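You operate a simulated robot arm through the tools that you are given. There is no shell and no other tool.

Carry out the task below with a simulated robot arm. There is one attempt and no reset: what you move stays moved.

TASK
Line up the wheel's white mark, tighten the hub knob and tap the orange and green pegs home.
Fine: use the yellow mallet, two taps or more a peg; lay it on the tilt board, loosen the hub knob; leave the other pegs proud.

It is judged by the outcome, as a careful person would: the job done as asked, and still so three seconds after it is handed in. It fails if anything else is knocked over, pushed out of place, dropped, spilled or broken.

THE ROBOT
A 6-joint arm with a two-finger parallel gripper, fixed in place. Base frame: the origin is at the foot of the arm, x ahead of it, y to its left, z up; the work surface is at about z = 88. Units: cm, degrees, N and s.
With the tool pointing down near the work surface it reaches from about 24 to 64 cm from the base axis. Its first joint turns from -66.0 to 66.0 degrees. Payload 2.7 kg.
The TCP is the grasp point between the finger pads, 2.3 cm short of the fingertips. In the tool frame z runs along the fingers and y along their closing line. Largest opening 9.4 cm; finger width 3.8, thickness 1; the body of the gripper, 5.4 by 9.6 cm, starts 3.9 cm behind the TCP.
Orientation is told as [roll, pitch, yaw] about the base's x, y, z axes, in that order, counted from this pose: with the fingers straight down and closing along the base's y, the tool's x points along the base's -x, its y along +y and its z along -z.

THE INTERFACE
- The arm moves only by the tool apply_moves. Its argument "rows" is a list of rows, each a list of 2 entries, a list of its own where there are three numbers: the shift along the tool's x, y, z in units of 250 mm (1.0 is 250 mm), then the turn, a rotation vector about the tool's x, y, z in units of 90 degrees (1.0 is 90 degrees). In form: [[[tx, ty, tz], [rx, ry, rz]], ...]. A call has 1 to 20 rows; each row is the pose to reach, as a shift and turn from the pose commanded when the call began, along the tool's axes at that moment. "hand" is the gripper command, from -1 (fully open) to 1 (shut), values between in proportion, set as the call begins (left out, the last holds). A call with a number of a shift or a turn outside -1 to 1 is refused whole. A row lasts 0.2 s, in which the tool goes at most 5 cm and 8.6 degrees; a call with a longer step from one row to the next is refused whole, and so is a gripper value outside its range. A pose out of reach is approached as far as the arm can. The call stops where the force on the tool passes 40 N (or 10 N more than at its start, if that is more) or the arm is blocked; 0.2 s more then pass. Each finger travels about 4.5 cm/s and halts on what it meets, pressing with about 38 N; the grip force reading is that of the motor and also rises with nothing between the fingers. The clock runs only during rows and for 0.2 s after the last one: add rows that repeat a pose to give the fingers time. The reply holds the time, the measured pose of the TCP, the force on the tool along the base axes, the opening and the grip force, in the units named above and with some noise, with the torque about the TCP (base axes, N m) and any sound that the robot's microphone picked up.
- Cameras (640 x 400 px; columns grow to the right, rows downward): "scene" is fixed at [9.8, -43.89, 142.04]; the picture's right is [0.64, -0.77, 0.00], its down [-0.36, -0.30, -0.89] and it looks along [0.68, 0.57, -0.47] (base axes); focal length 259 px, centre (320, 200). "wrist" rides on the gripper at [8.6, 1.6, -7.4] in the tool frame; the picture's right is [-0.18, 0.98, 0.00], its down [-0.58, -0.11, -0.81] and it looks along [-0.79, -0.15, 0.59] (tool axes); focal length 243 px, centre (320, 200). There is no depth. A picture from a camera that has moved, and an enlarged one, comes with that camera's place and axes in the base frame and with its lens. The place of the scene camera against the robot may be out by one fixed shift of up to 1.2 cm in any direction.
- get_image(camera): a new picture of that camera. The clock stands still meanwhile.
- inspect(camera, box): a new picture of the part [left, top, right, bottom] of that camera's present view, enlarged. The clock stands still meanwhile.
- hand_in(): hands the job in; it is judged then, once.

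Nothing tells you positions but the pictures and the camera data. Unless the task says otherwise, let go and move clear before handing in.

The tools are called after "Call:" as a command line: name --argument value ..., lists and objects as JSON in quotes. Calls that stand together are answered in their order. apply_moves: Moves the arm, as the interface text tells. Its arguments: {"type":"object","properties":{"rows":{"type":"array"},"hand":{"type":"number"}},"required":["rows"]} The other tools are called the same way: get_image (camera) takes a picture; inspect (camera, box) takes an enlarged picture of a part of a camera's view; hand_in () hands the job in.

At the start:

```text
t: 0.0
tool_pos: [28.34, 21.08, 131.93]
tool_rot: [0.1, 0.0, 0.0]
contact_force: [0.3, 0.9, -0.3]
ft_torque: [0.04, -0.02, 0.03]
width: 9.43
finger_force: 0.1
```

scene: 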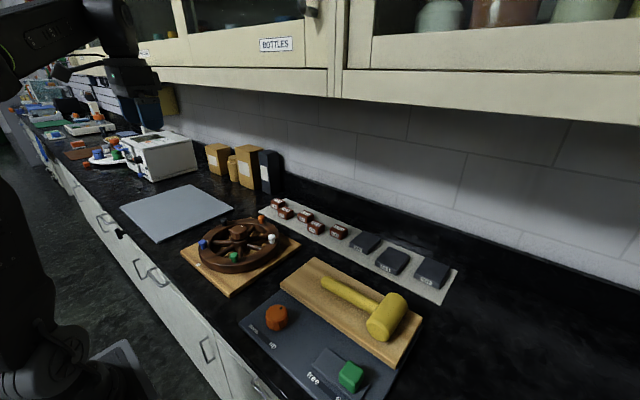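
wrist: 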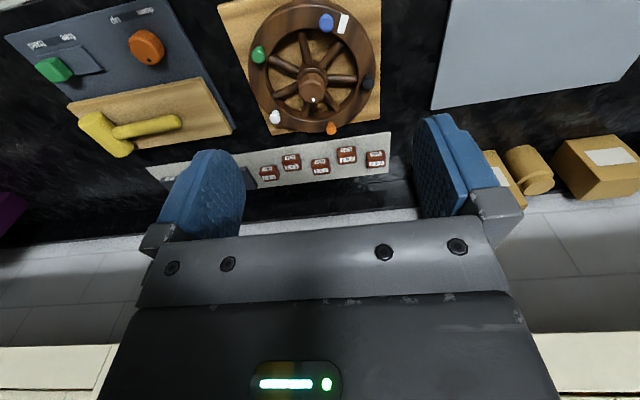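

I see a spoked wheel with coloured pegs on a wooden base, a yellow mallet on a tilt board, a control panel with an orange knob and green switch, and labelled tiles. I will look closer at each before moving.

Call:
inspect --camera "scene" --box '[170, 190, 310, 300]'

Call:
inspect --camera "scene" --box '[230, 250, 430, 400]'

Call:
inspect --camera "wrist" --box '[210, 0, 400, 150]'

Call:
inspect --camera "wrist" --box '[0, 0, 240, 170]'

Call:
inspect --camera "scene" --box '[250, 180, 470, 310]'

```text
3.64 times, centred on (240, 245) of scene
camera zoom: at [9.8, -43.89, 142.04], right [0.64, -0.77, 0.0], down [-0.36, -0.3, -0.89], along [0.68, 0.57, -0.47], focal length 940 px, centre (611, 36)
```

zoom: 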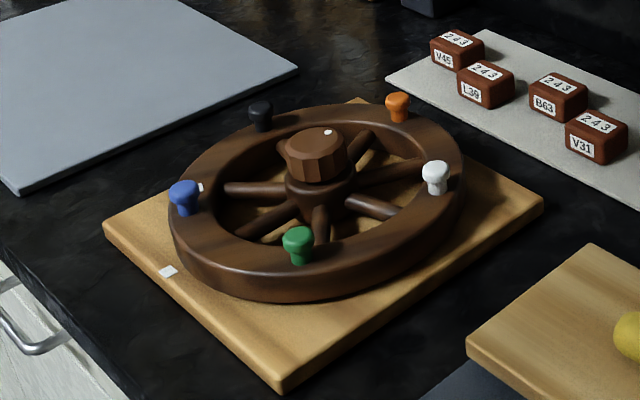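

```text
2.67 times, centred on (330, 325) of scene
camera zoom: at [9.8, -43.89, 142.04], right [0.64, -0.77, 0.0], down [-0.36, -0.3, -0.89], along [0.68, 0.57, -0.47], focal length 690 px, centre (293, -133)
```

zoom: 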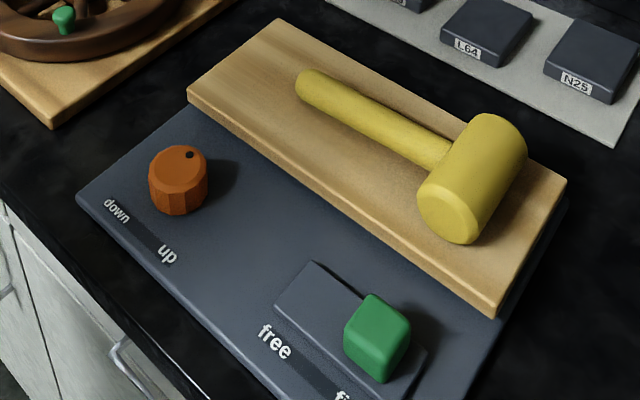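

```text
2.67 times, centred on (305, 75) of wrist
camera zoom: at [19.78, 23.08, 139.34], right [0.18, 0.98, 0.0], down [0.58, -0.11, 0.81], along [0.79, -0.15, -0.59], focal length 647 px, centre (360, 533)
```

zoom: 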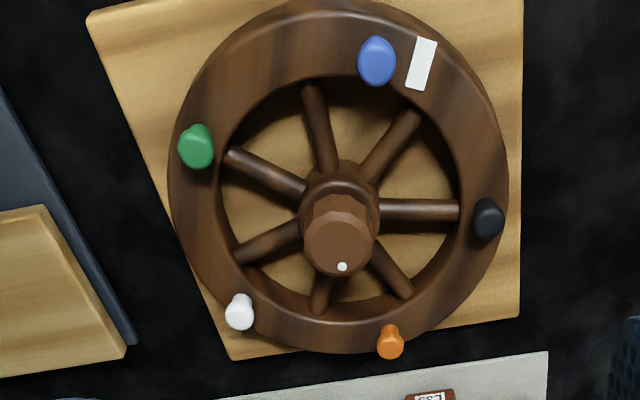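

```text
2.35 times, centred on (120, 85) of wrist
camera zoom: at [19.78, 23.08, 139.34], right [0.18, 0.98, 0.0], down [0.58, -0.11, 0.81], along [0.79, -0.15, -0.59], focal length 571 px, centre (791, 471)
```

zoom: 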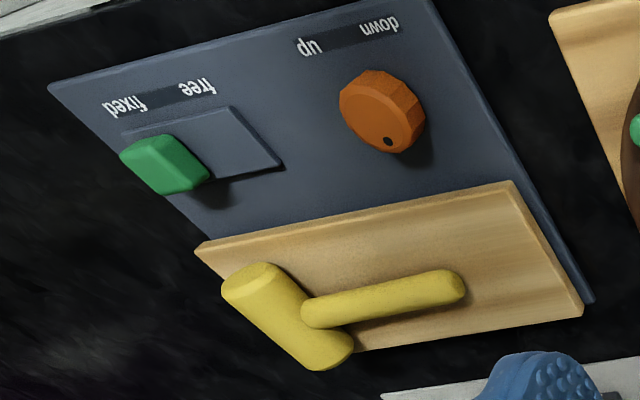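

```text
2.91 times, centred on (360, 245) of scene
camera zoom: at [9.8, -43.89, 142.04], right [0.64, -0.77, 0.0], down [-0.36, -0.3, -0.89], along [0.68, 0.57, -0.47], focal length 752 px, centre (204, 69)
```

zoom: 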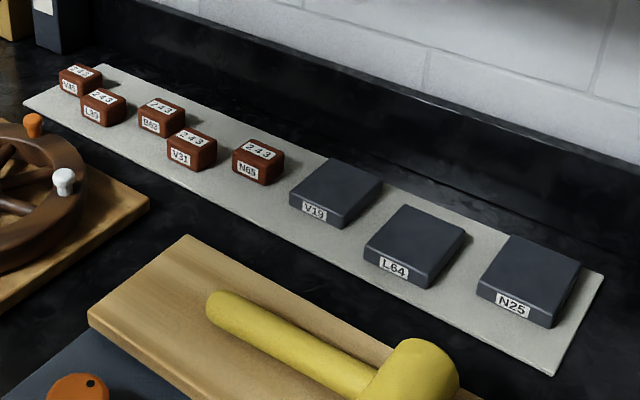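

The wheel hub is roughly at [45, 19], and the panel with the dial and slider is roughly at [35, -20]. I'll move the wrist camera over the panel to read its labels and see how the mallet lies.

Call:
apply_moves --rows '[[[0, -0.14, 0.05], [0, 0, 0]], [[0, -0.28, 0.1], [0, 0, 0]], [[0, -0.42, 0.15], [0, 0, 0]], [[0, -0.56, 0.2], [0, 0, 0]], [[0, -0.7, 0.25], [0, 0, 0]], [[0, -0.84, 0.3], [0, 0, 0]]]'

Call:
get_image --camera "wrist"

```text
t: 1.4
tool_pos: [28.57, 0.32, 124.38]
tool_rot: [0.1, -0.1, 0.1]
contact_force: [-0.1, -0.1, -0.2]
ft_torque: [0.03, 0.01, 0.01]
width: 9.39
finger_force: 0.1
```

```text
taken
camera wrist: at [19.86, 2.12, 131.83], right [0.18, 0.98, 0.0], down [0.58, -0.11, 0.81], along [0.79, -0.15, -0.59], focal length 243 px, centre (320, 200)
```

wrist: 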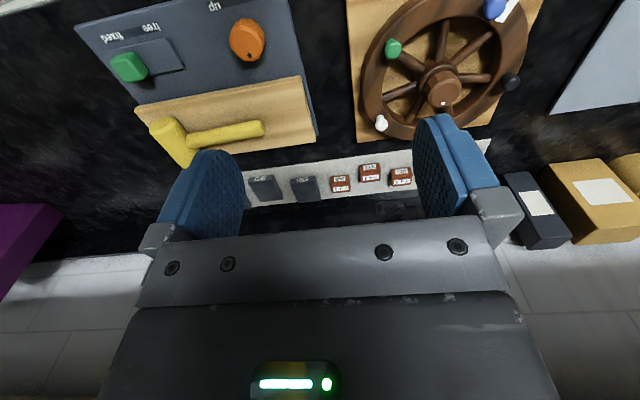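

Call:
apply_moves --rows '[[[0, -0.16, 0.05], [0, 0, 0]], [[0, -0.32, 0.1], [0, 0, 0]], [[0, -0.48, 0.15], [0, 0, 0]], [[0, -0.64, 0.2], [0, 0, 0]], [[0, -0.72, 0.25], [0, 0, 0]]]'

Call:
get_image --camera "wrist"

Call:
inspect --camera "wrist" --box '[130, 0, 450, 170]'

```text
t: 2.6
tool_pos: [28.47, -17.69, 118.12]
tool_rot: [0.1, 0.1, 0.0]
contact_force: [1.4, 0.4, 0.4]
ft_torque: [0.0, 0.01, -0.01]
width: 9.42
finger_force: 0.0
```

```text
taken
camera wrist: at [19.66, -15.98, 125.56], right [0.18, 0.98, 0.0], down [0.58, -0.11, 0.81], along [0.79, -0.15, -0.59], focal length 243 px, centre (320, 200)
```

wrist: 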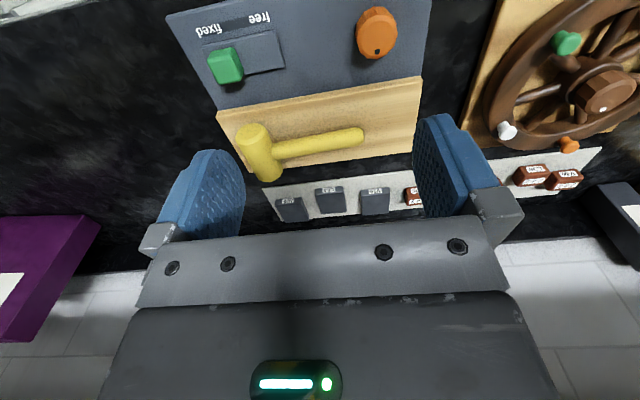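

```text
2.00 times, centred on (290, 85) of wrist
camera zoom: at [19.66, -15.98, 125.56], right [0.18, 0.98, 0.0], down [0.58, -0.11, 0.81], along [0.79, -0.15, -0.59], focal length 485 px, centre (380, 430)
```

zoom: 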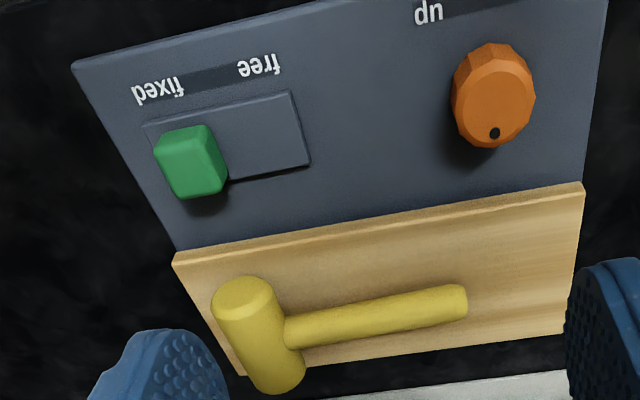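

The slider is at "fixed" and the mallet lies on the wooden plank, which may be inclined. I'll take a lower view to check the tilt and the heights.

Call:
apply_moves --rows '[[[0, 0, 0.14], [0, -0.06, 0]], [[0, 0, 0.28], [0, -0.12, 0]], [[0, 0, 0.42], [0, -0.18, 0]], [[0, 0, 0.56], [0, -0.24, 0]]]'

Call:
get_image --camera "wrist"

Call:
inspect --camera "wrist" --box '[130, 0, 530, 230]'

```text
t: 3.6
tool_pos: [28.48, -17.49, 104.02]
tool_rot: [0.0, -21.7, -0.2]
contact_force: [0.4, -0.4, 0.0]
ft_torque: [0.04, 0.01, -0.01]
width: 9.41
finger_force: 0.1
```

```text
taken
camera wrist: at [17.59, -15.71, 107.66], right [0.17, 0.98, 0.07], down [0.24, -0.11, 0.96], along [0.95, -0.15, -0.26], focal length 243 px, centre (320, 200)
```

wrist: 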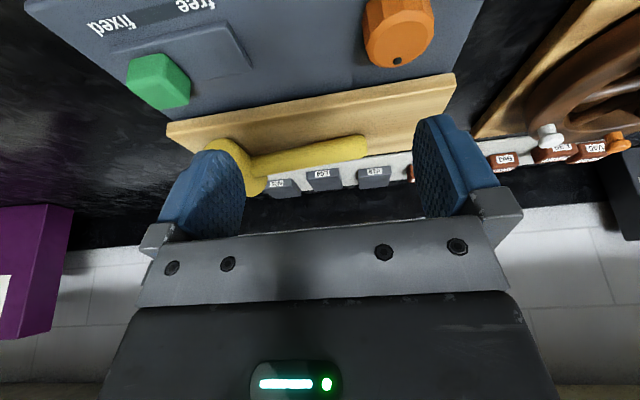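

```text
1.60 times, centred on (330, 115) of wrist
camera zoom: at [17.59, -15.71, 107.66], right [0.17, 0.98, 0.07], down [0.24, -0.11, 0.96], along [0.95, -0.15, -0.26], focal length 388 px, centre (304, 336)
```

zoom: 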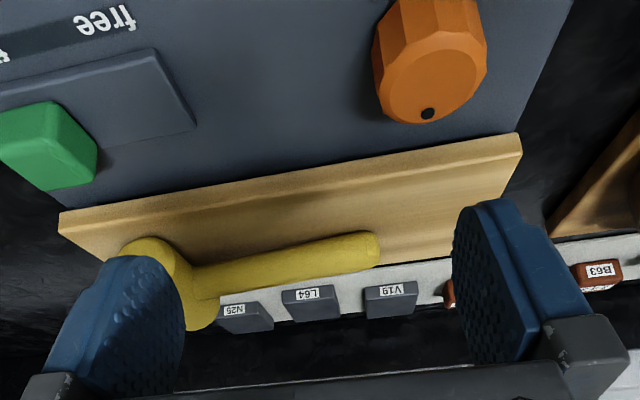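

The plank top is level at z≈91.3, so the board is down and fixed, and the mallet lies along y on it. Next I'll go back over the wheel for a tilted view that includes the base mark.

Call:
apply_moves --rows '[[[-0.035, 0.117, -0.087], [0, 0.04, 0]], [[-0.07, 0.233, -0.173], [0, 0.08, 0]], [[-0.104, 0.35, -0.26], [0, 0.12, 0]], [[-0.139, 0.467, -0.347], [0, 0.16, 0]], [[-0.173, 0.583, -0.433], [0, 0.2, 0]], [[-0.208, 0.7, -0.52], [0, 0.24, 0]]]'

Call:
apply_moves --rows '[[[0, 0.133, -0.08], [0, 0.022, 0]], [[0, 0.267, -0.16], [0, 0.044, 0]], [[0, 0.4, -0.24], [0, 0.067, 0]], [[0, 0.533, -0.32], [0, 0.089, 0]], [[0, 0.667, -0.4], [0, 0.111, 0]], [[0, 0.8, -0.48], [0, 0.133, 0]]]'

Call:
get_image --camera "wrist"

Call:
inspect --camera "wrist" --box '[190, 0, 430, 150]'

```text
t: 5.0
tool_pos: [28.23, -0.25, 118.15]
tool_rot: [0.0, 0.0, -0.1]
contact_force: [-0.1, 0.7, 0.1]
ft_torque: [0.03, 0.0, 0.03]
width: 9.4
finger_force: 0.1
```

```text
t: 6.4
tool_pos: [28.61, 19.79, 130.25]
tool_rot: [-0.1, 12.1, 0.1]
contact_force: [-0.3, 0.1, 0.3]
ft_torque: [0.04, 0.01, -0.01]
width: 9.4
finger_force: 0.1
```

```text
taken
camera wrist: at [21.57, 21.62, 139.33], right [0.18, 0.98, -0.04], down [0.74, -0.11, 0.67], along [0.65, -0.15, -0.74], focal length 243 px, centre (320, 200)
```

wrist: 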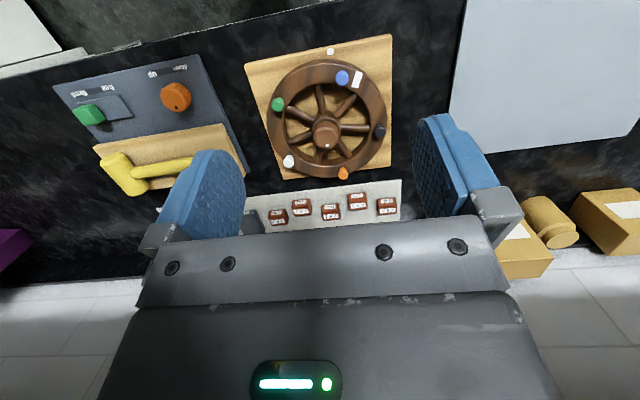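

```text
2.67 times, centred on (310, 75) of wrist
camera zoom: at [21.57, 21.62, 139.33], right [0.18, 0.98, -0.04], down [0.74, -0.11, 0.67], along [0.65, -0.15, -0.74], focal length 647 px, centre (347, 533)
```

zoom: 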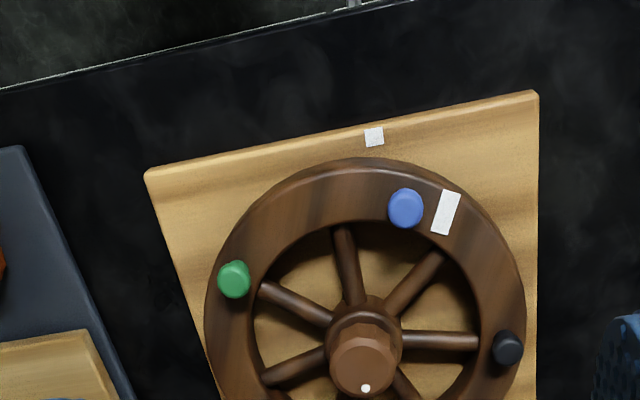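

The base mark is at the robot-side edge of the wooden base, and the wheel's white mark needs to turn about 30° counter-clockwise seen from above. I'll take a lower view so I can triangulate.

Call:
apply_moves --rows '[[[-0.029, 0, 0.135], [0, -0.049, 0]], [[-0.058, 0, 0.271], [0, -0.098, 0]], [[-0.087, 0, 0.406], [0, -0.147, 0]], [[-0.116, 0, 0.542], [0, -0.196, 0]], [[-0.145, 0, 0.677], [0, -0.245, 0]]]'

Call:
get_image --camera "wrist"

Call:
inspect --camera "wrist" --box '[190, 0, 430, 150]'

```text
t: 7.6
tool_pos: [28.55, 20.04, 112.72]
tool_rot: [0.0, -10.2, -0.1]
contact_force: [0.3, 0.5, 0.1]
ft_torque: [0.0, 0.01, -0.02]
width: 9.38
finger_force: 0.1
```

```text
taken
camera wrist: at [18.6, 21.79, 118.53], right [0.18, 0.98, 0.03], down [0.43, -0.11, 0.9], along [0.88, -0.15, -0.44], focal length 243 px, centre (320, 200)
```

wrist: 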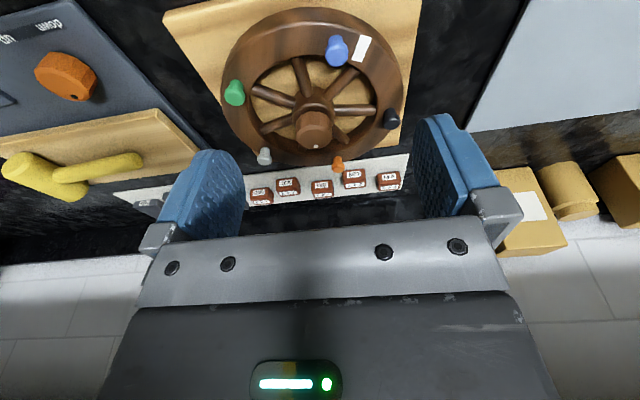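

```text
2.67 times, centred on (310, 75) of wrist
camera zoom: at [18.6, 21.79, 118.53], right [0.18, 0.98, 0.03], down [0.43, -0.11, 0.9], along [0.88, -0.15, -0.44], focal length 647 px, centre (347, 533)
```

zoom: 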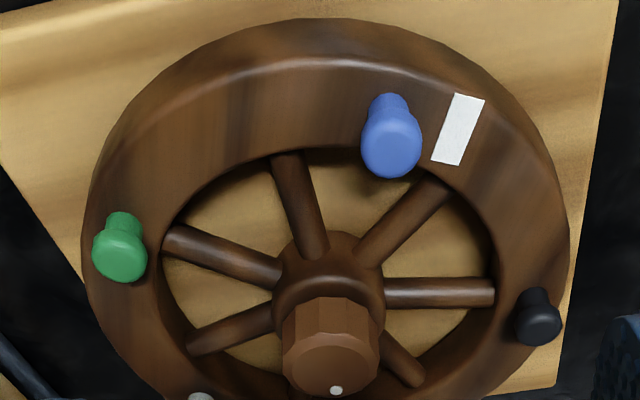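

Triangulated positions are: hub [42.8, 17.4]; pegs at radius 10.2 with tops at about z 96–97; rim top z≈93.7; wheel mark at about 140° and base mark at about 168°. I'll straddle the blue peg loosely with the fingers and gently swing the wheel round, starting with the approach.

Call:
apply_moves --rows '[[[-0.043, 0.018, 0.126], [0, 0.038, 0]], [[-0.086, 0.036, 0.251], [0, 0.076, 0]], [[-0.129, 0.054, 0.377], [0, 0.1133, 0]], [[-0.129, 0.054, 0.377], [0, 0.1133, 0]]]' --hand 0.28

Call:
apply_moves --rows '[[[0, 0, 0], [0, 0, 0.085]], [[0, 0, 0], [0, 0, 0.17]], [[0, 0, 0], [0, 0, 0.2556]], [[0, 0, 0], [0, 0, 0.2556]]]'

Call:
get_image --camera "wrist"

Call:
get_image --camera "scene"

```text
t: 8.6
tool_pos: [33.37, 21.13, 104.24]
tool_rot: [0.1, 0.1, 0.0]
contact_force: [0.3, -0.3, -0.6]
ft_torque: [-0.02, 0.0, 0.03]
width: 3.37
finger_force: 0.1
```

```text
t: 9.6
tool_pos: [33.25, 21.24, 104.08]
tool_rot: [0.0, 0.1, -23.1]
contact_force: [0.6, 1.2, -0.1]
ft_torque: [0.02, 0.0, 0.01]
width: 3.37
finger_force: 0.1
```

```text
taken
camera wrist: at [26.05, 26.26, 111.54], right [0.56, 0.83, 0.0], down [0.49, -0.33, 0.81], along [0.67, -0.45, -0.59], focal length 243 px, centre (320, 200)
```

wrist: 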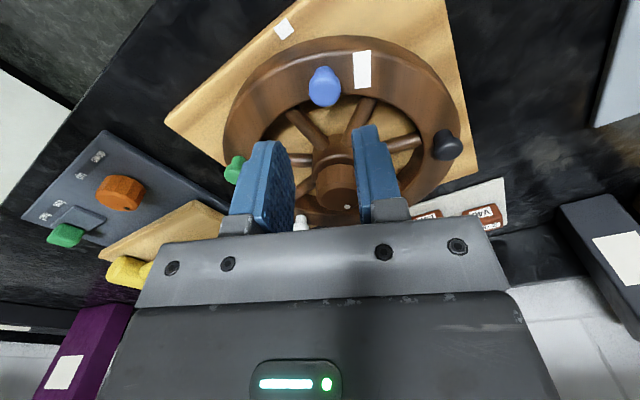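

```text
taken
```

scene: 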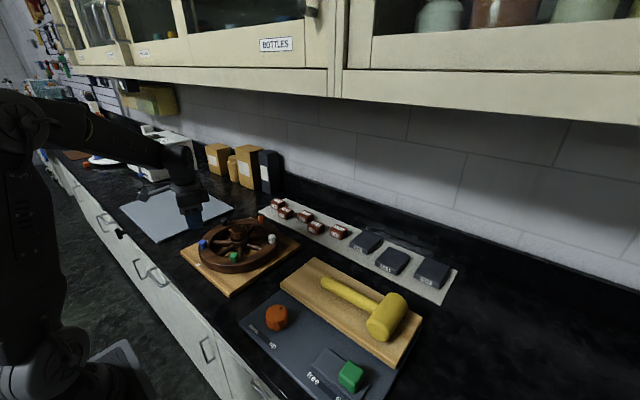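

The blue peg is almost directly under the gripper, so I'll nudge +0.3 cm tangentially and descend to straddle it.

Call:
apply_moves --rows '[[[0, 0.012, 0.07], [0, 0, 0]], [[0, 0.012, 0.14], [0, 0, 0]], [[0, 0.012, 0.2], [0, 0, 0]], [[0, 0.012, 0.24], [0, 0, 0]], [[0, 0.012, 0.28], [0, 0, 0]]]'

Call:
get_image --camera "wrist"

Call:
inspect --camera "scene" --box '[150, 180, 310, 300]'

```text
t: 10.8
tool_pos: [33.32, 21.43, 97.19]
tool_rot: [0.0, 0.1, -23.1]
contact_force: [-0.3, 1.1, -0.5]
ft_torque: [-0.01, 0.0, 0.03]
width: 3.36
finger_force: 0.1
```

```text
taken
camera wrist: at [26.08, 26.46, 104.68], right [0.55, 0.83, 0.0], down [0.49, -0.33, 0.81], along [0.67, -0.45, -0.59], focal length 243 px, centre (320, 200)
```

wrist: 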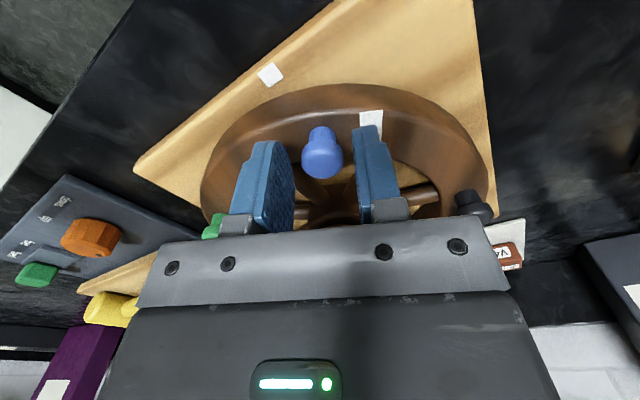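

```text
3.33 times, centred on (230, 240) of scene
camera zoom: at [9.8, -43.89, 142.04], right [0.64, -0.77, 0.0], down [-0.36, -0.3, -0.89], along [0.68, 0.57, -0.47], focal length 862 px, centre (620, 67)
```

zoom: 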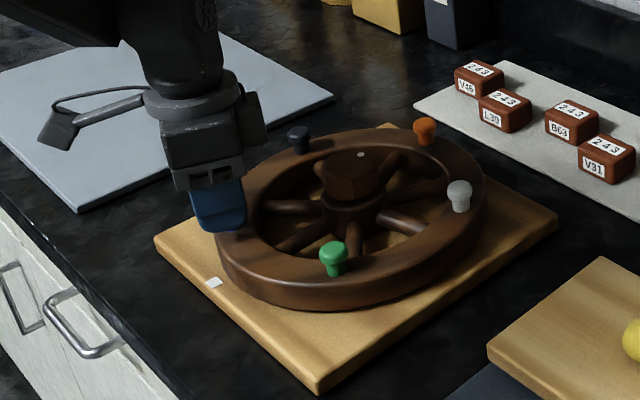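

The peg is straddled. I'll narrow the gap slightly and test with a small 8° arc to learn whether the wheel is free.

Call:
apply_moves --rows '[[[0, 0, 0], [0, 0, 0]], [[0, -0.0072, 0], [0, 0, -0.0111]], [[-0.0003, -0.0144, 0], [0, 0, -0.0222]], [[-0.001, -0.0287, 0], [0, 0, -0.0444]], [[-0.0023, -0.0431, 0], [0, 0, -0.0667]], [[-0.004, -0.0573, 0], [0, 0, -0.0889]]]' --hand 0.447

Call:
get_image --camera "wrist"

```text
t: 12.2
tool_pos: [33.05, 20.06, 97.15]
tool_rot: [0.1, 0.1, -14.9]
contact_force: [0.1, 0.8, 1.2]
ft_torque: [0.0, -0.01, 0.02]
width: 2.62
finger_force: 0.4
```

```text
taken
camera wrist: at [25.04, 24.04, 104.62], right [0.43, 0.9, 0.0], down [0.53, -0.26, 0.81], along [0.73, -0.35, -0.59], focal length 243 px, centre (320, 200)
```

wrist: 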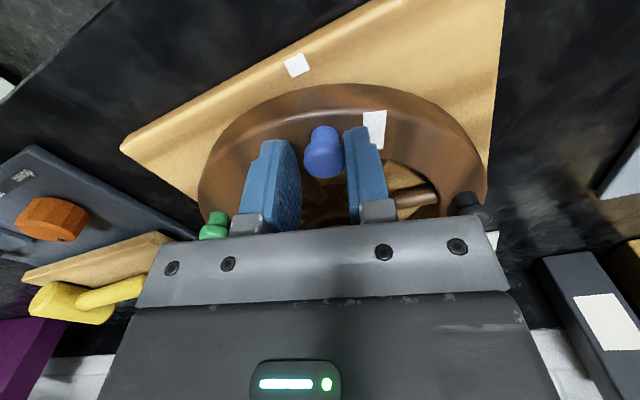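

The wheel turns freely with almost no force, so the hub knob is loose now. I'll continue the arc by 18°.

Call:
apply_moves --rows '[[[-0.0006, -0.0216, 0], [0, 0, -0.0333]], [[-0.0023, -0.0431, 0], [0, 0, -0.0667]], [[-0.0051, -0.0645, 0], [0, 0, -0.1]], [[-0.009, -0.0857, 0], [0, 0, -0.1333]], [[-0.014, -0.1066, 0], [0, 0, -0.1667]], [[-0.0202, -0.1273, 0], [0, 0, -0.2]]]'

Call:
get_image --camera "wrist"

Call:
inspect --camera "wrist" --box '[200, 20, 440, 170]'

```text
t: 13.6
tool_pos: [32.72, 16.89, 97.11]
tool_rot: [0.0, 0.1, 3.1]
contact_force: [0.0, 0.5, 0.4]
ft_torque: [-0.02, 0.01, 0.0]
width: 2.63
finger_force: 0.4
```

```text
taken
camera wrist: at [23.88, 18.23, 104.53], right [0.13, 0.99, 0.0], down [0.59, -0.08, 0.81], along [0.8, -0.11, -0.59], focal length 243 px, centre (320, 200)
```

wrist: 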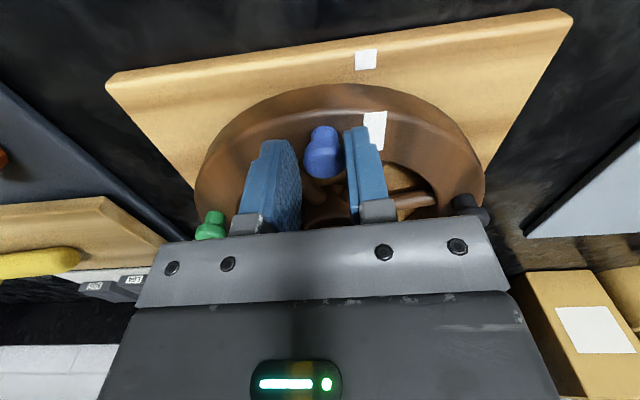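

```text
2.67 times, centred on (320, 95) of wrist
camera zoom: at [23.88, 18.23, 104.53], right [0.13, 0.99, 0.0], down [0.59, -0.08, 0.81], along [0.8, -0.11, -0.59], focal length 647 px, centre (320, 480)
```

zoom: 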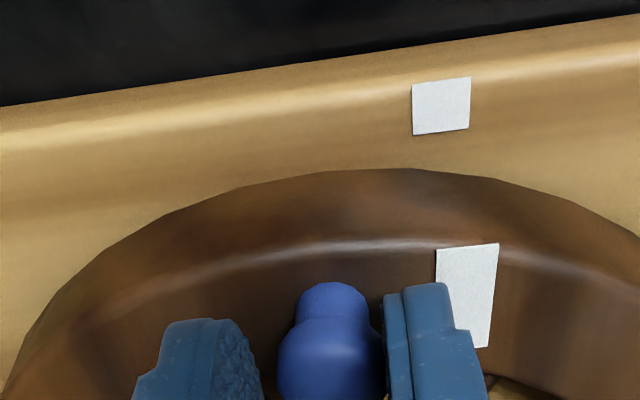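

The wheel mark is now at about 165°, against 168° for the base mark, so I'll go another 2.8°.

Call:
apply_moves --rows '[[[-0.0001, -0.01, 0], [0, 0, -0.0156]], [[-0.0005, -0.0201, 0], [0, 0, -0.0311]], [[-0.0005, -0.0201, 0], [0, 0, -0.0311]]]'

Call:
get_image --camera "wrist"

Call:
inspect --camera "wrist" --box '[200, 20, 440, 170]'

```text
t: 14.4
tool_pos: [32.77, 16.36, 97.13]
tool_rot: [0.0, 0.1, 5.8]
contact_force: [-0.2, -0.2, -0.5]
ft_torque: [0.01, 0.01, 0.0]
width: 2.63
finger_force: 0.1
```

```text
taken
camera wrist: at [23.93, 17.31, 104.53], right [0.08, 1.0, 0.0], down [0.59, -0.05, 0.81], along [0.8, -0.07, -0.59], focal length 243 px, centre (320, 200)
```

wrist: 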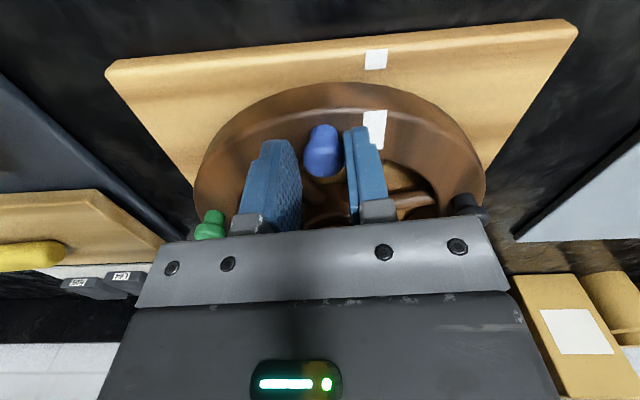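

```text
2.67 times, centred on (320, 95) of wrist
camera zoom: at [23.93, 17.31, 104.53], right [0.08, 1.0, 0.0], down [0.59, -0.05, 0.81], along [0.8, -0.07, -0.59], focal length 647 px, centre (320, 480)
```

zoom: 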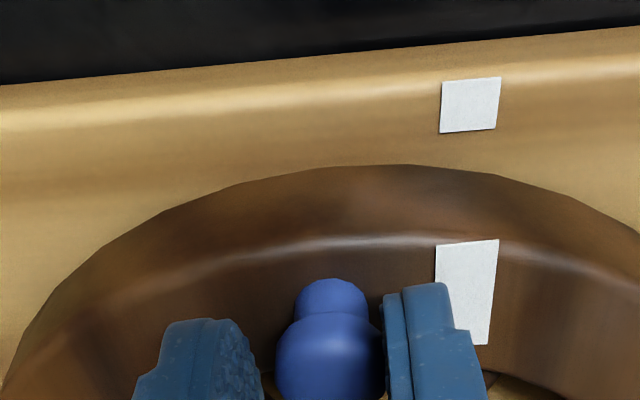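

By computation the marks are within about half a degree. I'll ease off the peg, lift clear, and check from above.

Call:
apply_moves --rows '[[[0, 0.007, 0], [0, 0, 0]], [[0, 0.007, 0], [0, 0, 0]], [[0, 0.007, -0.1], [0, 0, 0]], [[0, 0.007, -0.25], [0, 0, 0]], [[0, 0.007, -0.4], [0, 0, 0]], [[0, 0.007, -0.55], [0, 0, 0]], [[0.06, 0.007, -0.7], [0, 0, 0]]]'

Call:
get_image --camera "wrist"

Call:
inspect --camera "scene" --box '[170, 190, 310, 300]'

```text
t: 16.0
tool_pos: [31.11, 16.34, 114.54]
tool_rot: [0.0, 0.0, 5.8]
contact_force: [-0.7, 0.2, -0.5]
ft_torque: [-0.01, -0.02, -0.01]
width: 2.57
finger_force: 0.0
```

```text
taken
camera wrist: at [22.34, 17.25, 122.0], right [0.08, 1.0, 0.0], down [0.59, -0.05, 0.81], along [0.8, -0.07, -0.59], focal length 243 px, centre (320, 200)
```

wrist: 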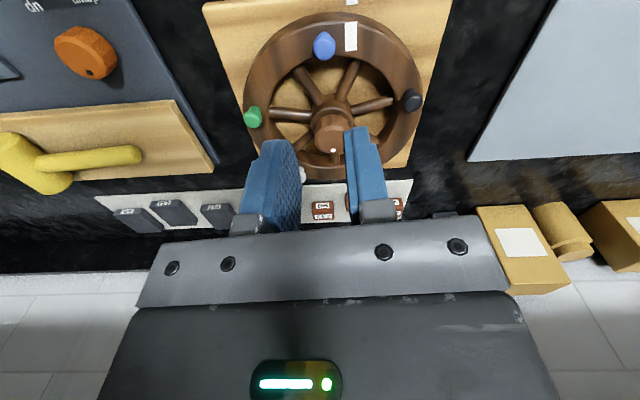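

```text
3.64 times, centred on (240, 245) of scene
camera zoom: at [9.8, -43.89, 142.04], right [0.64, -0.77, 0.0], down [-0.36, -0.3, -0.89], along [0.68, 0.57, -0.47], focal length 940 px, centre (611, 36)
```

zoom: 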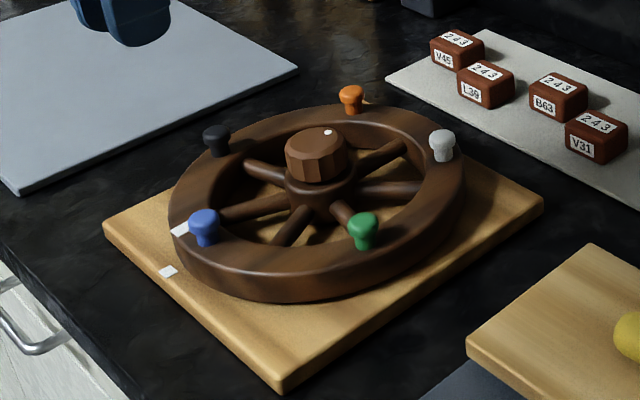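

I'll take one more, steeper view to check the alignment of hub, wheel mark and base mark.

Call:
apply_moves --rows '[[[0, 0, -0.1], [0, 0.08, 0]], [[0, 0, -0.2], [0, 0.16, 0]], [[0, 0, -0.2], [0, 0.2, 0]]]'

Call:
inspect --camera "wrist" --box '[210, 0, 450, 150]'

Call:
get_image --camera "wrist"

```text
t: 16.8
tool_pos: [31.22, 16.37, 119.61]
tool_rot: [0.1, 18.1, 5.9]
contact_force: [-0.6, 0.1, -0.5]
ft_torque: [-0.03, 0.0, -0.01]
width: 2.59
finger_force: 0.0
```

```text
2.67 times, centred on (330, 75) of wrist
camera zoom: at [25.14, 17.47, 129.43], right [0.07, 1.0, -0.06], down [0.81, -0.03, 0.58], along [0.58, -0.09, -0.81], focal length 647 px, centre (293, 533)
```

zoom: 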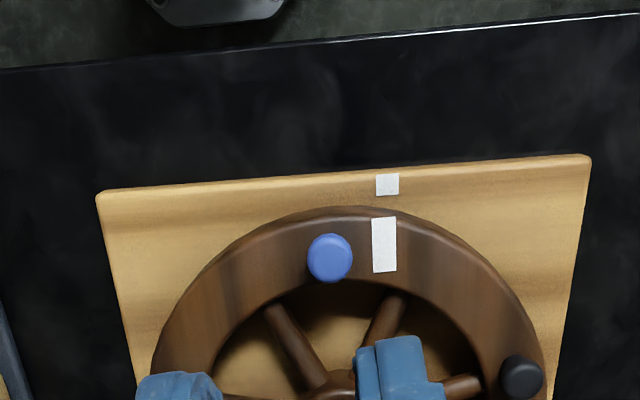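

```text
taken
camera wrist: at [25.14, 17.47, 129.43], right [0.07, 1.0, -0.06], down [0.81, -0.03, 0.58], along [0.58, -0.09, -0.81], focal length 243 px, centre (320, 200)
```

wrist: 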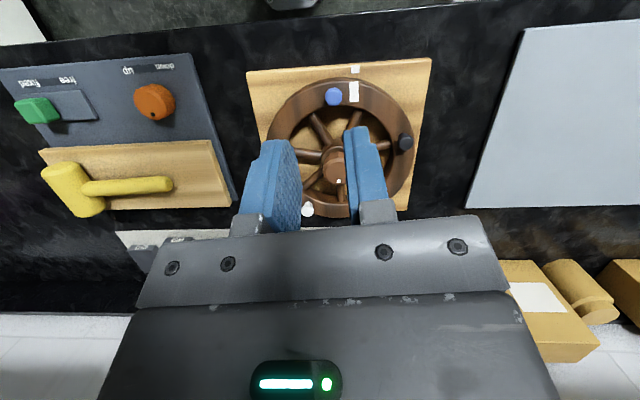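

The marks agree within about 0.5°. Next is the hub knob at about [42.8, 17.4] with its top near z 97, so I'll move above it for a look.

Call:
apply_moves --rows '[[[-0.14, -0.002, 0.055], [0, -0.05, 0]], [[-0.281, -0.004, 0.11], [0, -0.1, 0]], [[-0.421, -0.006, 0.165], [0, -0.15, 0]], [[-0.562, -0.008, 0.22], [0, -0.2, 0]], [[-0.562, -0.008, 0.22], [0, -0.2, 0]]]' --hand -0.6

Call:
get_image --camera "wrist"

Call:
inspect --camera "wrist" --box '[230, 0, 410, 112]'

Call:
inspect --camera "scene" --box '[170, 190, 310, 300]'

```text
t: 18.0
tool_pos: [42.83, 17.25, 110.27]
tool_rot: [0.0, 0.0, 5.8]
contact_force: [-1.0, -0.6, -0.4]
ft_torque: [0.01, 0.01, -0.01]
width: 7.51
finger_force: 0.0
```

```text
taken
camera wrist: at [34.02, 18.21, 117.7], right [0.08, 1.0, 0.0], down [0.59, -0.05, 0.81], along [0.8, -0.07, -0.59], focal length 243 px, centre (320, 200)
```

wrist: 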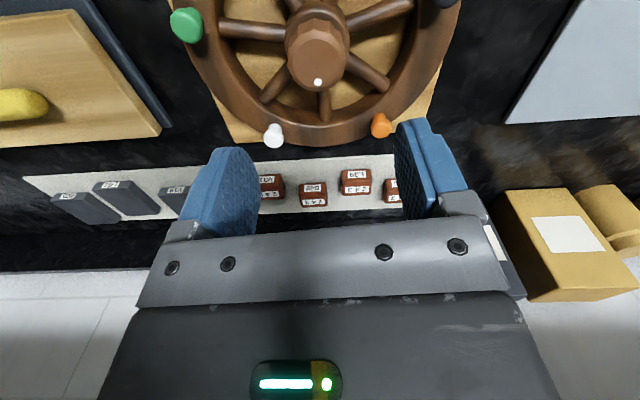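

```text
3.56 times, centred on (320, 56) of wrist
camera zoom: at [34.02, 18.21, 117.7], right [0.08, 1.0, 0.0], down [0.59, -0.05, 0.81], along [0.8, -0.07, -0.59], focal length 863 px, centre (320, 712)
```

zoom: 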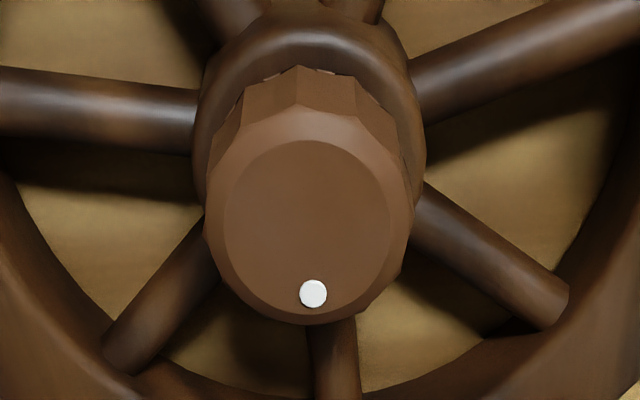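

```text
3.64 times, centred on (240, 245) of scene
camera zoom: at [9.8, -43.89, 142.04], right [0.64, -0.77, 0.0], down [-0.36, -0.3, -0.89], along [0.68, 0.57, -0.47], focal length 940 px, centre (611, 36)
```

zoom: 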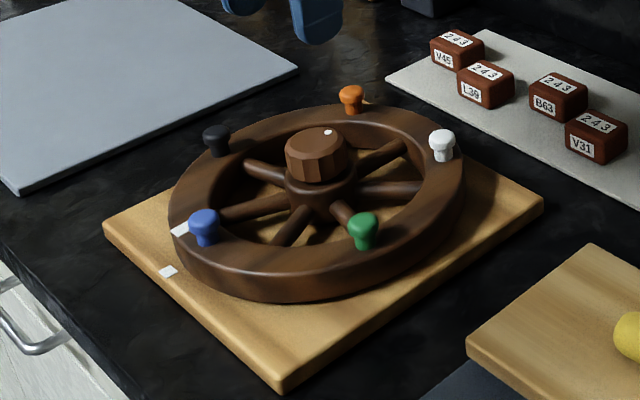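

The knob is about 4.6 cm wide, spans z≈95.4–97.9 and is centred on the TCP; its dot points to +x. I'll pre-rotate the gripper counter-clockwise for stroke room, then descend around it.

Call:
apply_moves --rows '[[[0, 0, 0], [0, 0, -0.085]], [[0, 0, 0], [0, 0, -0.17]], [[0, 0, 0], [0, 0, -0.255]], [[0, 0, 0], [0, 0, -0.34]], [[0, 0, 0], [0, 0, -0.42]], [[0, 0, 0], [0, 0, -0.49]]]'

Call:
apply_moves --rows '[[[0, 0, 0.1], [0, 0, 0]], [[0, 0, 0.2], [0, 0, 0]], [[0, 0, 0.3], [0, 0, 0]], [[0, 0, 0.38], [0, 0, 0]], [[0, 0, 0.44], [0, 0, 0]], [[0, 0, 0.49], [0, 0, 0]], [[0, 0, 0.49], [0, 0, 0]]]'

Call:
get_image --camera "wrist"

Call:
inspect --camera "scene" --box '[170, 190, 310, 300]'

```text
t: 19.4
tool_pos: [42.77, 17.39, 110.08]
tool_rot: [0.0, 0.0, 49.9]
contact_force: [0.4, -0.1, 0.5]
ft_torque: [-0.02, 0.03, 0.01]
width: 7.52
finger_force: 0.1
```

```text
t: 21.0
tool_pos: [42.88, 17.32, 97.81]
tool_rot: [0.2, -0.1, 49.8]
contact_force: [-0.7, 1.2, -0.1]
ft_torque: [0.02, 0.0, 0.0]
width: 7.51
finger_force: 0.1
```

```text
taken
camera wrist: at [35.94, 11.94, 105.2], right [-0.63, 0.77, 0.0], down [0.46, 0.37, 0.81], along [0.62, 0.51, -0.59], focal length 243 px, centre (320, 200)
```

wrist: 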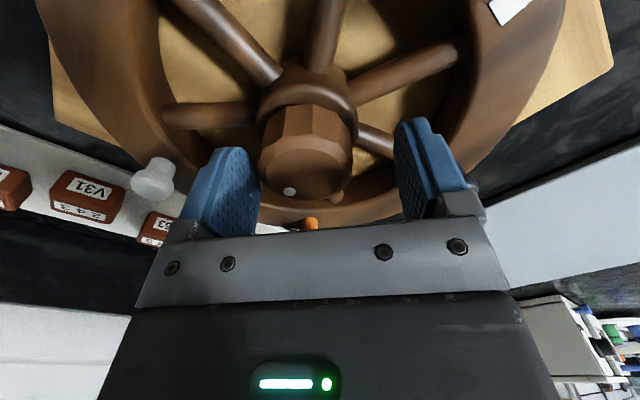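

```text
3.64 times, centred on (240, 245) of scene
camera zoom: at [9.8, -43.89, 142.04], right [0.64, -0.77, 0.0], down [-0.36, -0.3, -0.89], along [0.68, 0.57, -0.47], focal length 940 px, centre (611, 36)
```

zoom: 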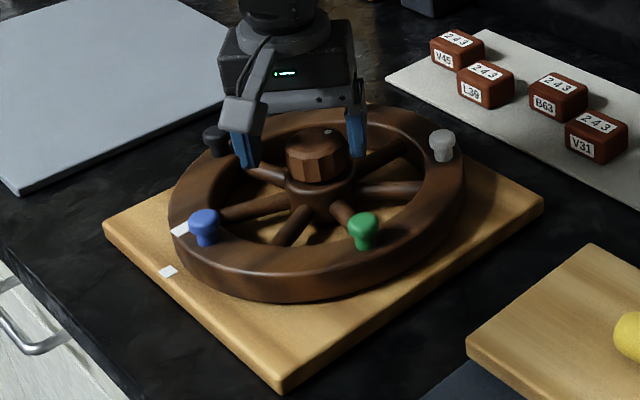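

The knob sits slightly left of the finger centre in this view. I'll zoom in to centre on it before closing.

Call:
inspect --camera "wrist" --box '[220, 80, 420, 220]'

```text
2.86 times, centred on (320, 150) of wrist
camera zoom: at [35.94, 11.94, 105.2], right [-0.63, 0.77, 0.0], down [0.46, 0.37, 0.81], along [0.62, 0.51, -0.59], focal length 693 px, centre (320, 343)
```

zoom: 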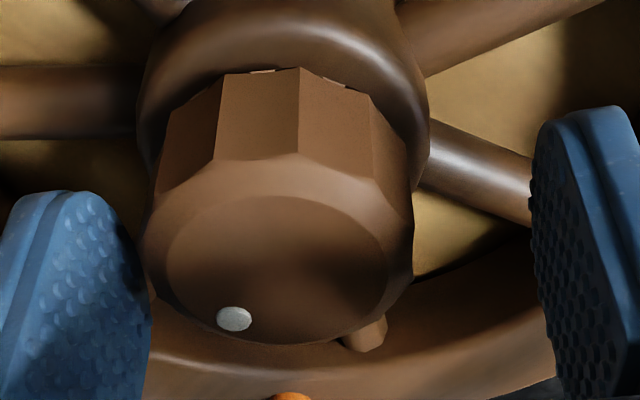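

The knob centre is best at [43.25, 17.1], with its top at z≈97.1. I'll shift 0.4 cm to centre, then close on it.

Call:
apply_moves --rows '[[[-0.003, -0.017, 0.006], [0, 0, 0]], [[-0.003, -0.017, 0.012], [0, 0, 0]], [[-0.003, -0.017, 0.012], [0, 0, 0]]]'

Call:
apply_moves --rows '[[[0, 0, 0], [0, 0, 0]], [[0, 0, 0], [0, 0, 0]], [[0, 0, 0], [0, 0, 0]], [[0, 0, 0], [0, 0, 0]]]' --hand 1

Call:
get_image --camera "wrist"

```text
t: 21.8
tool_pos: [43.22, 17.08, 97.55]
tool_rot: [0.0, 0.0, 49.9]
contact_force: [-0.2, -0.6, -0.5]
ft_torque: [0.02, -0.01, 0.03]
width: 7.5
finger_force: 0.1
```

```text
t: 22.8
tool_pos: [43.32, 16.95, 97.53]
tool_rot: [-0.2, -0.1, 49.8]
contact_force: [29.1, -20.1, -12.4]
ft_torque: [0.45, -0.66, -0.02]
width: 4.72
finger_force: 45.0
```

```text
taken
camera wrist: at [36.52, 11.51, 104.88], right [-0.63, 0.77, 0.0], down [0.46, 0.37, 0.81], along [0.63, 0.51, -0.59], focal length 243 px, centre (320, 200)
```

wrist: 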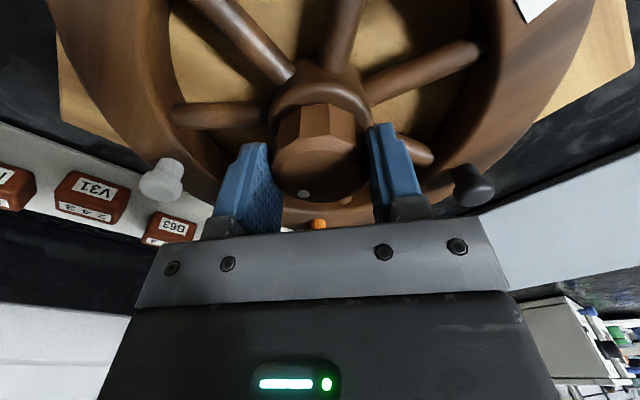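

I have the knob at 4.7 cm width, but the fingers are side-loaded along the closing line. I'll shift 0.2 cm to relieve that before turning.

Call:
apply_moves --rows '[[[0, -0.004, 0], [0, 0, 0]], [[0, -0.008, 0], [0, 0, 0]], [[0, -0.008, 0], [0, 0, 0]]]'

```text
t: 23.6
tool_pos: [43.43, 16.97, 97.47]
tool_rot: [0.0, 0.2, 49.9]
contact_force: [14.4, -18.3, -7.2]
ft_torque: [-0.07, -1.32, -0.22]
width: 4.71
finger_force: 44.5
```

Call:
apply_moves --rows '[[[0, -0.006, 0], [0, 0, 0]], [[0, -0.006, 0], [0, 0, 0]]]'

```text
t: 24.2
tool_pos: [43.47, 16.9, 97.45]
tool_rot: [0.1, 0.2, 49.9]
contact_force: [3.2, -10.6, -4.4]
ft_torque: [-0.93, -1.22, -0.22]
width: 4.7
finger_force: 45.0
```

The side force is down to about 10 N. I'll turn clockwise 16° first and watch the torque.

Call:
apply_moves --rows '[[[0, 0, 0], [0, 0, 0.045]], [[0, 0, 0], [0, 0, 0.09]], [[0, 0, 0], [0, 0, 0.135]], [[0, 0, 0], [0, 0, 0.18]]]'

Call:
get_image --camera "wrist"

Call:
inspect --camera "scene" --box '[170, 190, 310, 300]'

```text
t: 25.2
tool_pos: [43.4, 16.82, 97.45]
tool_rot: [0.2, 0.1, 33.5]
contact_force: [-7.8, -9.1, 4.7]
ft_torque: [-0.07, 0.35, 0.01]
width: 4.7
finger_force: 45.4
```

```text
taken
camera wrist: at [35.28, 13.65, 104.93], right [-0.39, 0.92, 0.0], down [0.55, 0.23, 0.8], along [0.74, 0.32, -0.59], focal length 243 px, centre (320, 200)
```

wrist: 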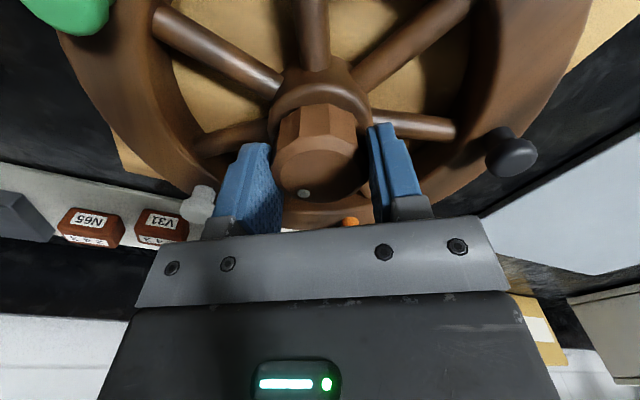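

```text
3.64 times, centred on (240, 245) of scene
camera zoom: at [9.77, -43.92, 142.03], right [0.64, -0.77, 0.0], down [-0.36, -0.3, -0.89], along [0.68, 0.57, -0.47], focal length 940 px, centre (611, 36)
```

zoom: 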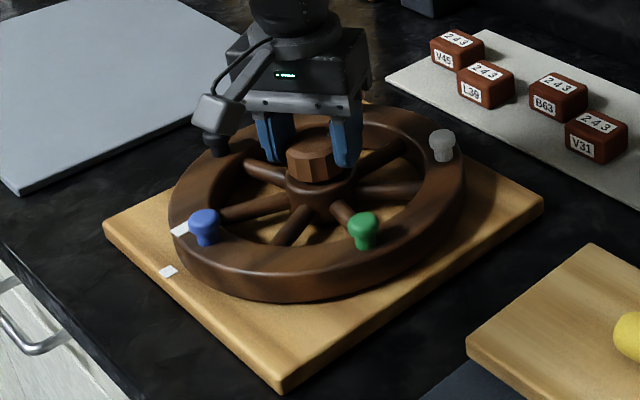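

The knob turned with the fingers and the wheel stayed put. I'll continue clockwise by 40°.

Call:
apply_moves --rows '[[[0, 0, 0], [0, 0, 0.065]], [[0, 0, 0], [0, 0, 0.13]], [[0, 0, 0], [0, 0, 0.195]], [[0, 0, 0], [0, 0, 0.26]], [[0, 0, 0], [0, 0, 0.325]], [[0, 0, 0], [0, 0, 0.39]], [[0, 0, 0], [0, 0, 0.45]]]'

Call:
get_image --camera "wrist"

```text
t: 26.8
tool_pos: [43.38, 17.06, 97.51]
tool_rot: [-0.1, 0.1, -6.9]
contact_force: [-16.0, -2.5, -3.3]
ft_torque: [1.26, 0.4, 0.0]
width: 4.7
finger_force: 44.7
```

```text
taken
camera wrist: at [34.98, 19.8, 104.94], right [0.3, 0.95, 0.0], down [0.57, -0.18, 0.8], along [0.77, -0.24, -0.59], focal length 243 px, centre (320, 200)
```

wrist: 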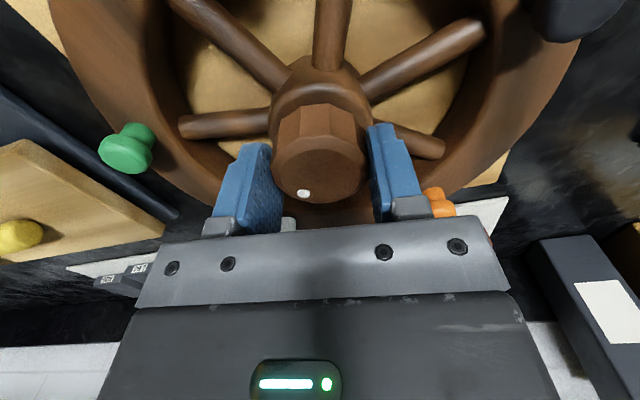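

Call:
inspect --camera "scene" --box '[170, 190, 310, 300]'

```text
3.64 times, centred on (240, 245) of scene
camera zoom: at [9.76, -43.9, 142.04], right [0.64, -0.77, 0.0], down [-0.36, -0.3, -0.89], along [0.68, 0.57, -0.47], focal length 940 px, centre (611, 36)
```

zoom: 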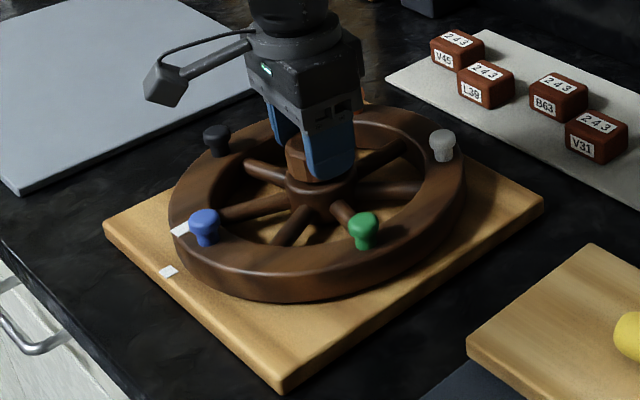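

The wheel is unmoved and the knob has turned 56° with no resistance yet. I'll continue clockwise.

Call:
apply_moves --rows '[[[0.003, 0, 0], [0, 0, 0.065]], [[0.003, 0, 0], [0, 0, 0.13]], [[0.003, 0, 0], [0, 0, 0.195]], [[0.003, 0, 0], [0, 0, 0.26]], [[0.003, 0, 0], [0, 0, 0.325]], [[0.003, 0, 0], [0, 0, 0.39]], [[0.003, 0, 0], [0, 0, 0.455]], [[0.003, 0, 0], [0, 0, 0.52]]]'

Call:
get_image --camera "wrist"

Call:
inspect --camera "scene" --box '[170, 190, 310, 300]'

```text
t: 28.6
tool_pos: [43.38, 16.96, 97.56]
tool_rot: [0.0, 0.0, -53.7]
contact_force: [-1.0, 9.9, -19.0]
ft_torque: [-0.03, -1.08, 0.03]
width: 4.7
finger_force: 45.0
```

```text
taken
camera wrist: at [39.58, 25.13, 104.93], right [0.9, 0.43, 0.0], down [0.26, -0.53, 0.81], along [0.35, -0.73, -0.59], focal length 243 px, centre (320, 200)
```

wrist: 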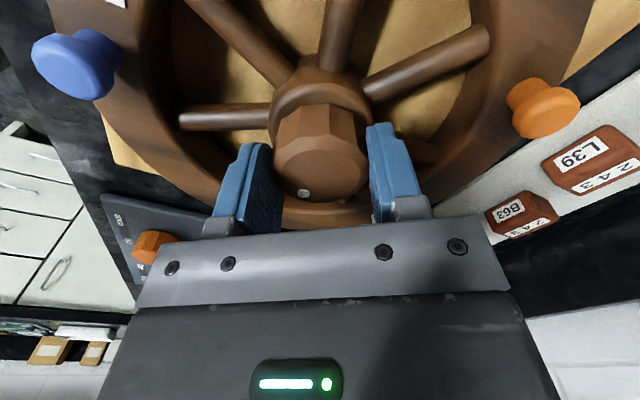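

```text
3.64 times, centred on (240, 245) of scene
camera zoom: at [9.82, -43.85, 142.05], right [0.64, -0.77, 0.0], down [-0.36, -0.3, -0.88], along [0.68, 0.57, -0.47], focal length 940 px, centre (611, 36)
```

zoom: 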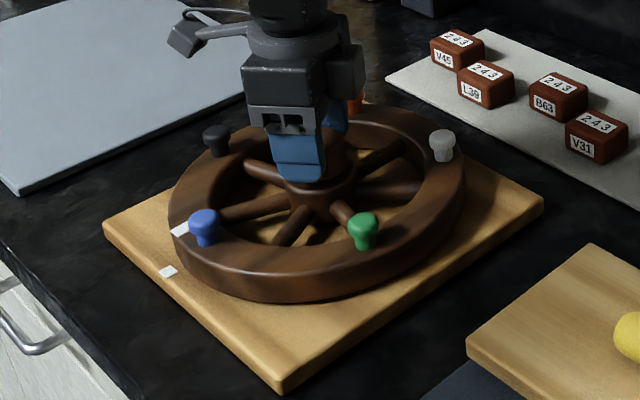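

About 103° of clockwise turn done with still no resisting torque; the knob seems to creep downwards. I'll continue, following it slightly down.

Call:
apply_moves --rows '[[[0, 0, 0.002], [0, 0, 0.065]], [[0, 0, 0.004], [0, 0, 0.13]], [[0, 0, 0.004], [0, 0, 0.195]], [[0, 0, 0.005], [0, 0, 0.26]], [[0, 0, 0.005], [0, 0, 0.325]], [[0, 0, 0.006], [0, 0, 0.39]], [[0, 0, 0.006], [0, 0, 0.455]], [[0, 0, 0.006], [0, 0, 0.52]]]'

Call:
get_image --camera "wrist"

```text
t: 30.4
tool_pos: [43.52, 17.1, 97.52]
tool_rot: [0.1, 0.1, -100.6]
contact_force: [-1.1, 14.9, 13.1]
ft_torque: [-0.4, 0.3, 0.0]
width: 4.71
finger_force: 44.7
```

```text
taken
camera wrist: at [46.59, 25.42, 104.93], right [0.93, -0.36, 0.0], down [-0.21, -0.55, 0.8], along [-0.29, -0.75, -0.59], focal length 243 px, centre (320, 200)
```

wrist: 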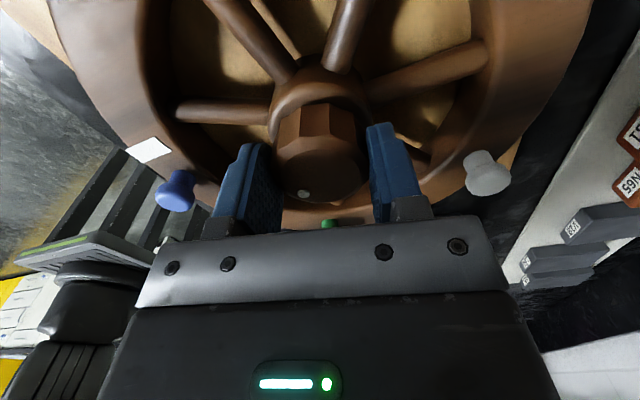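

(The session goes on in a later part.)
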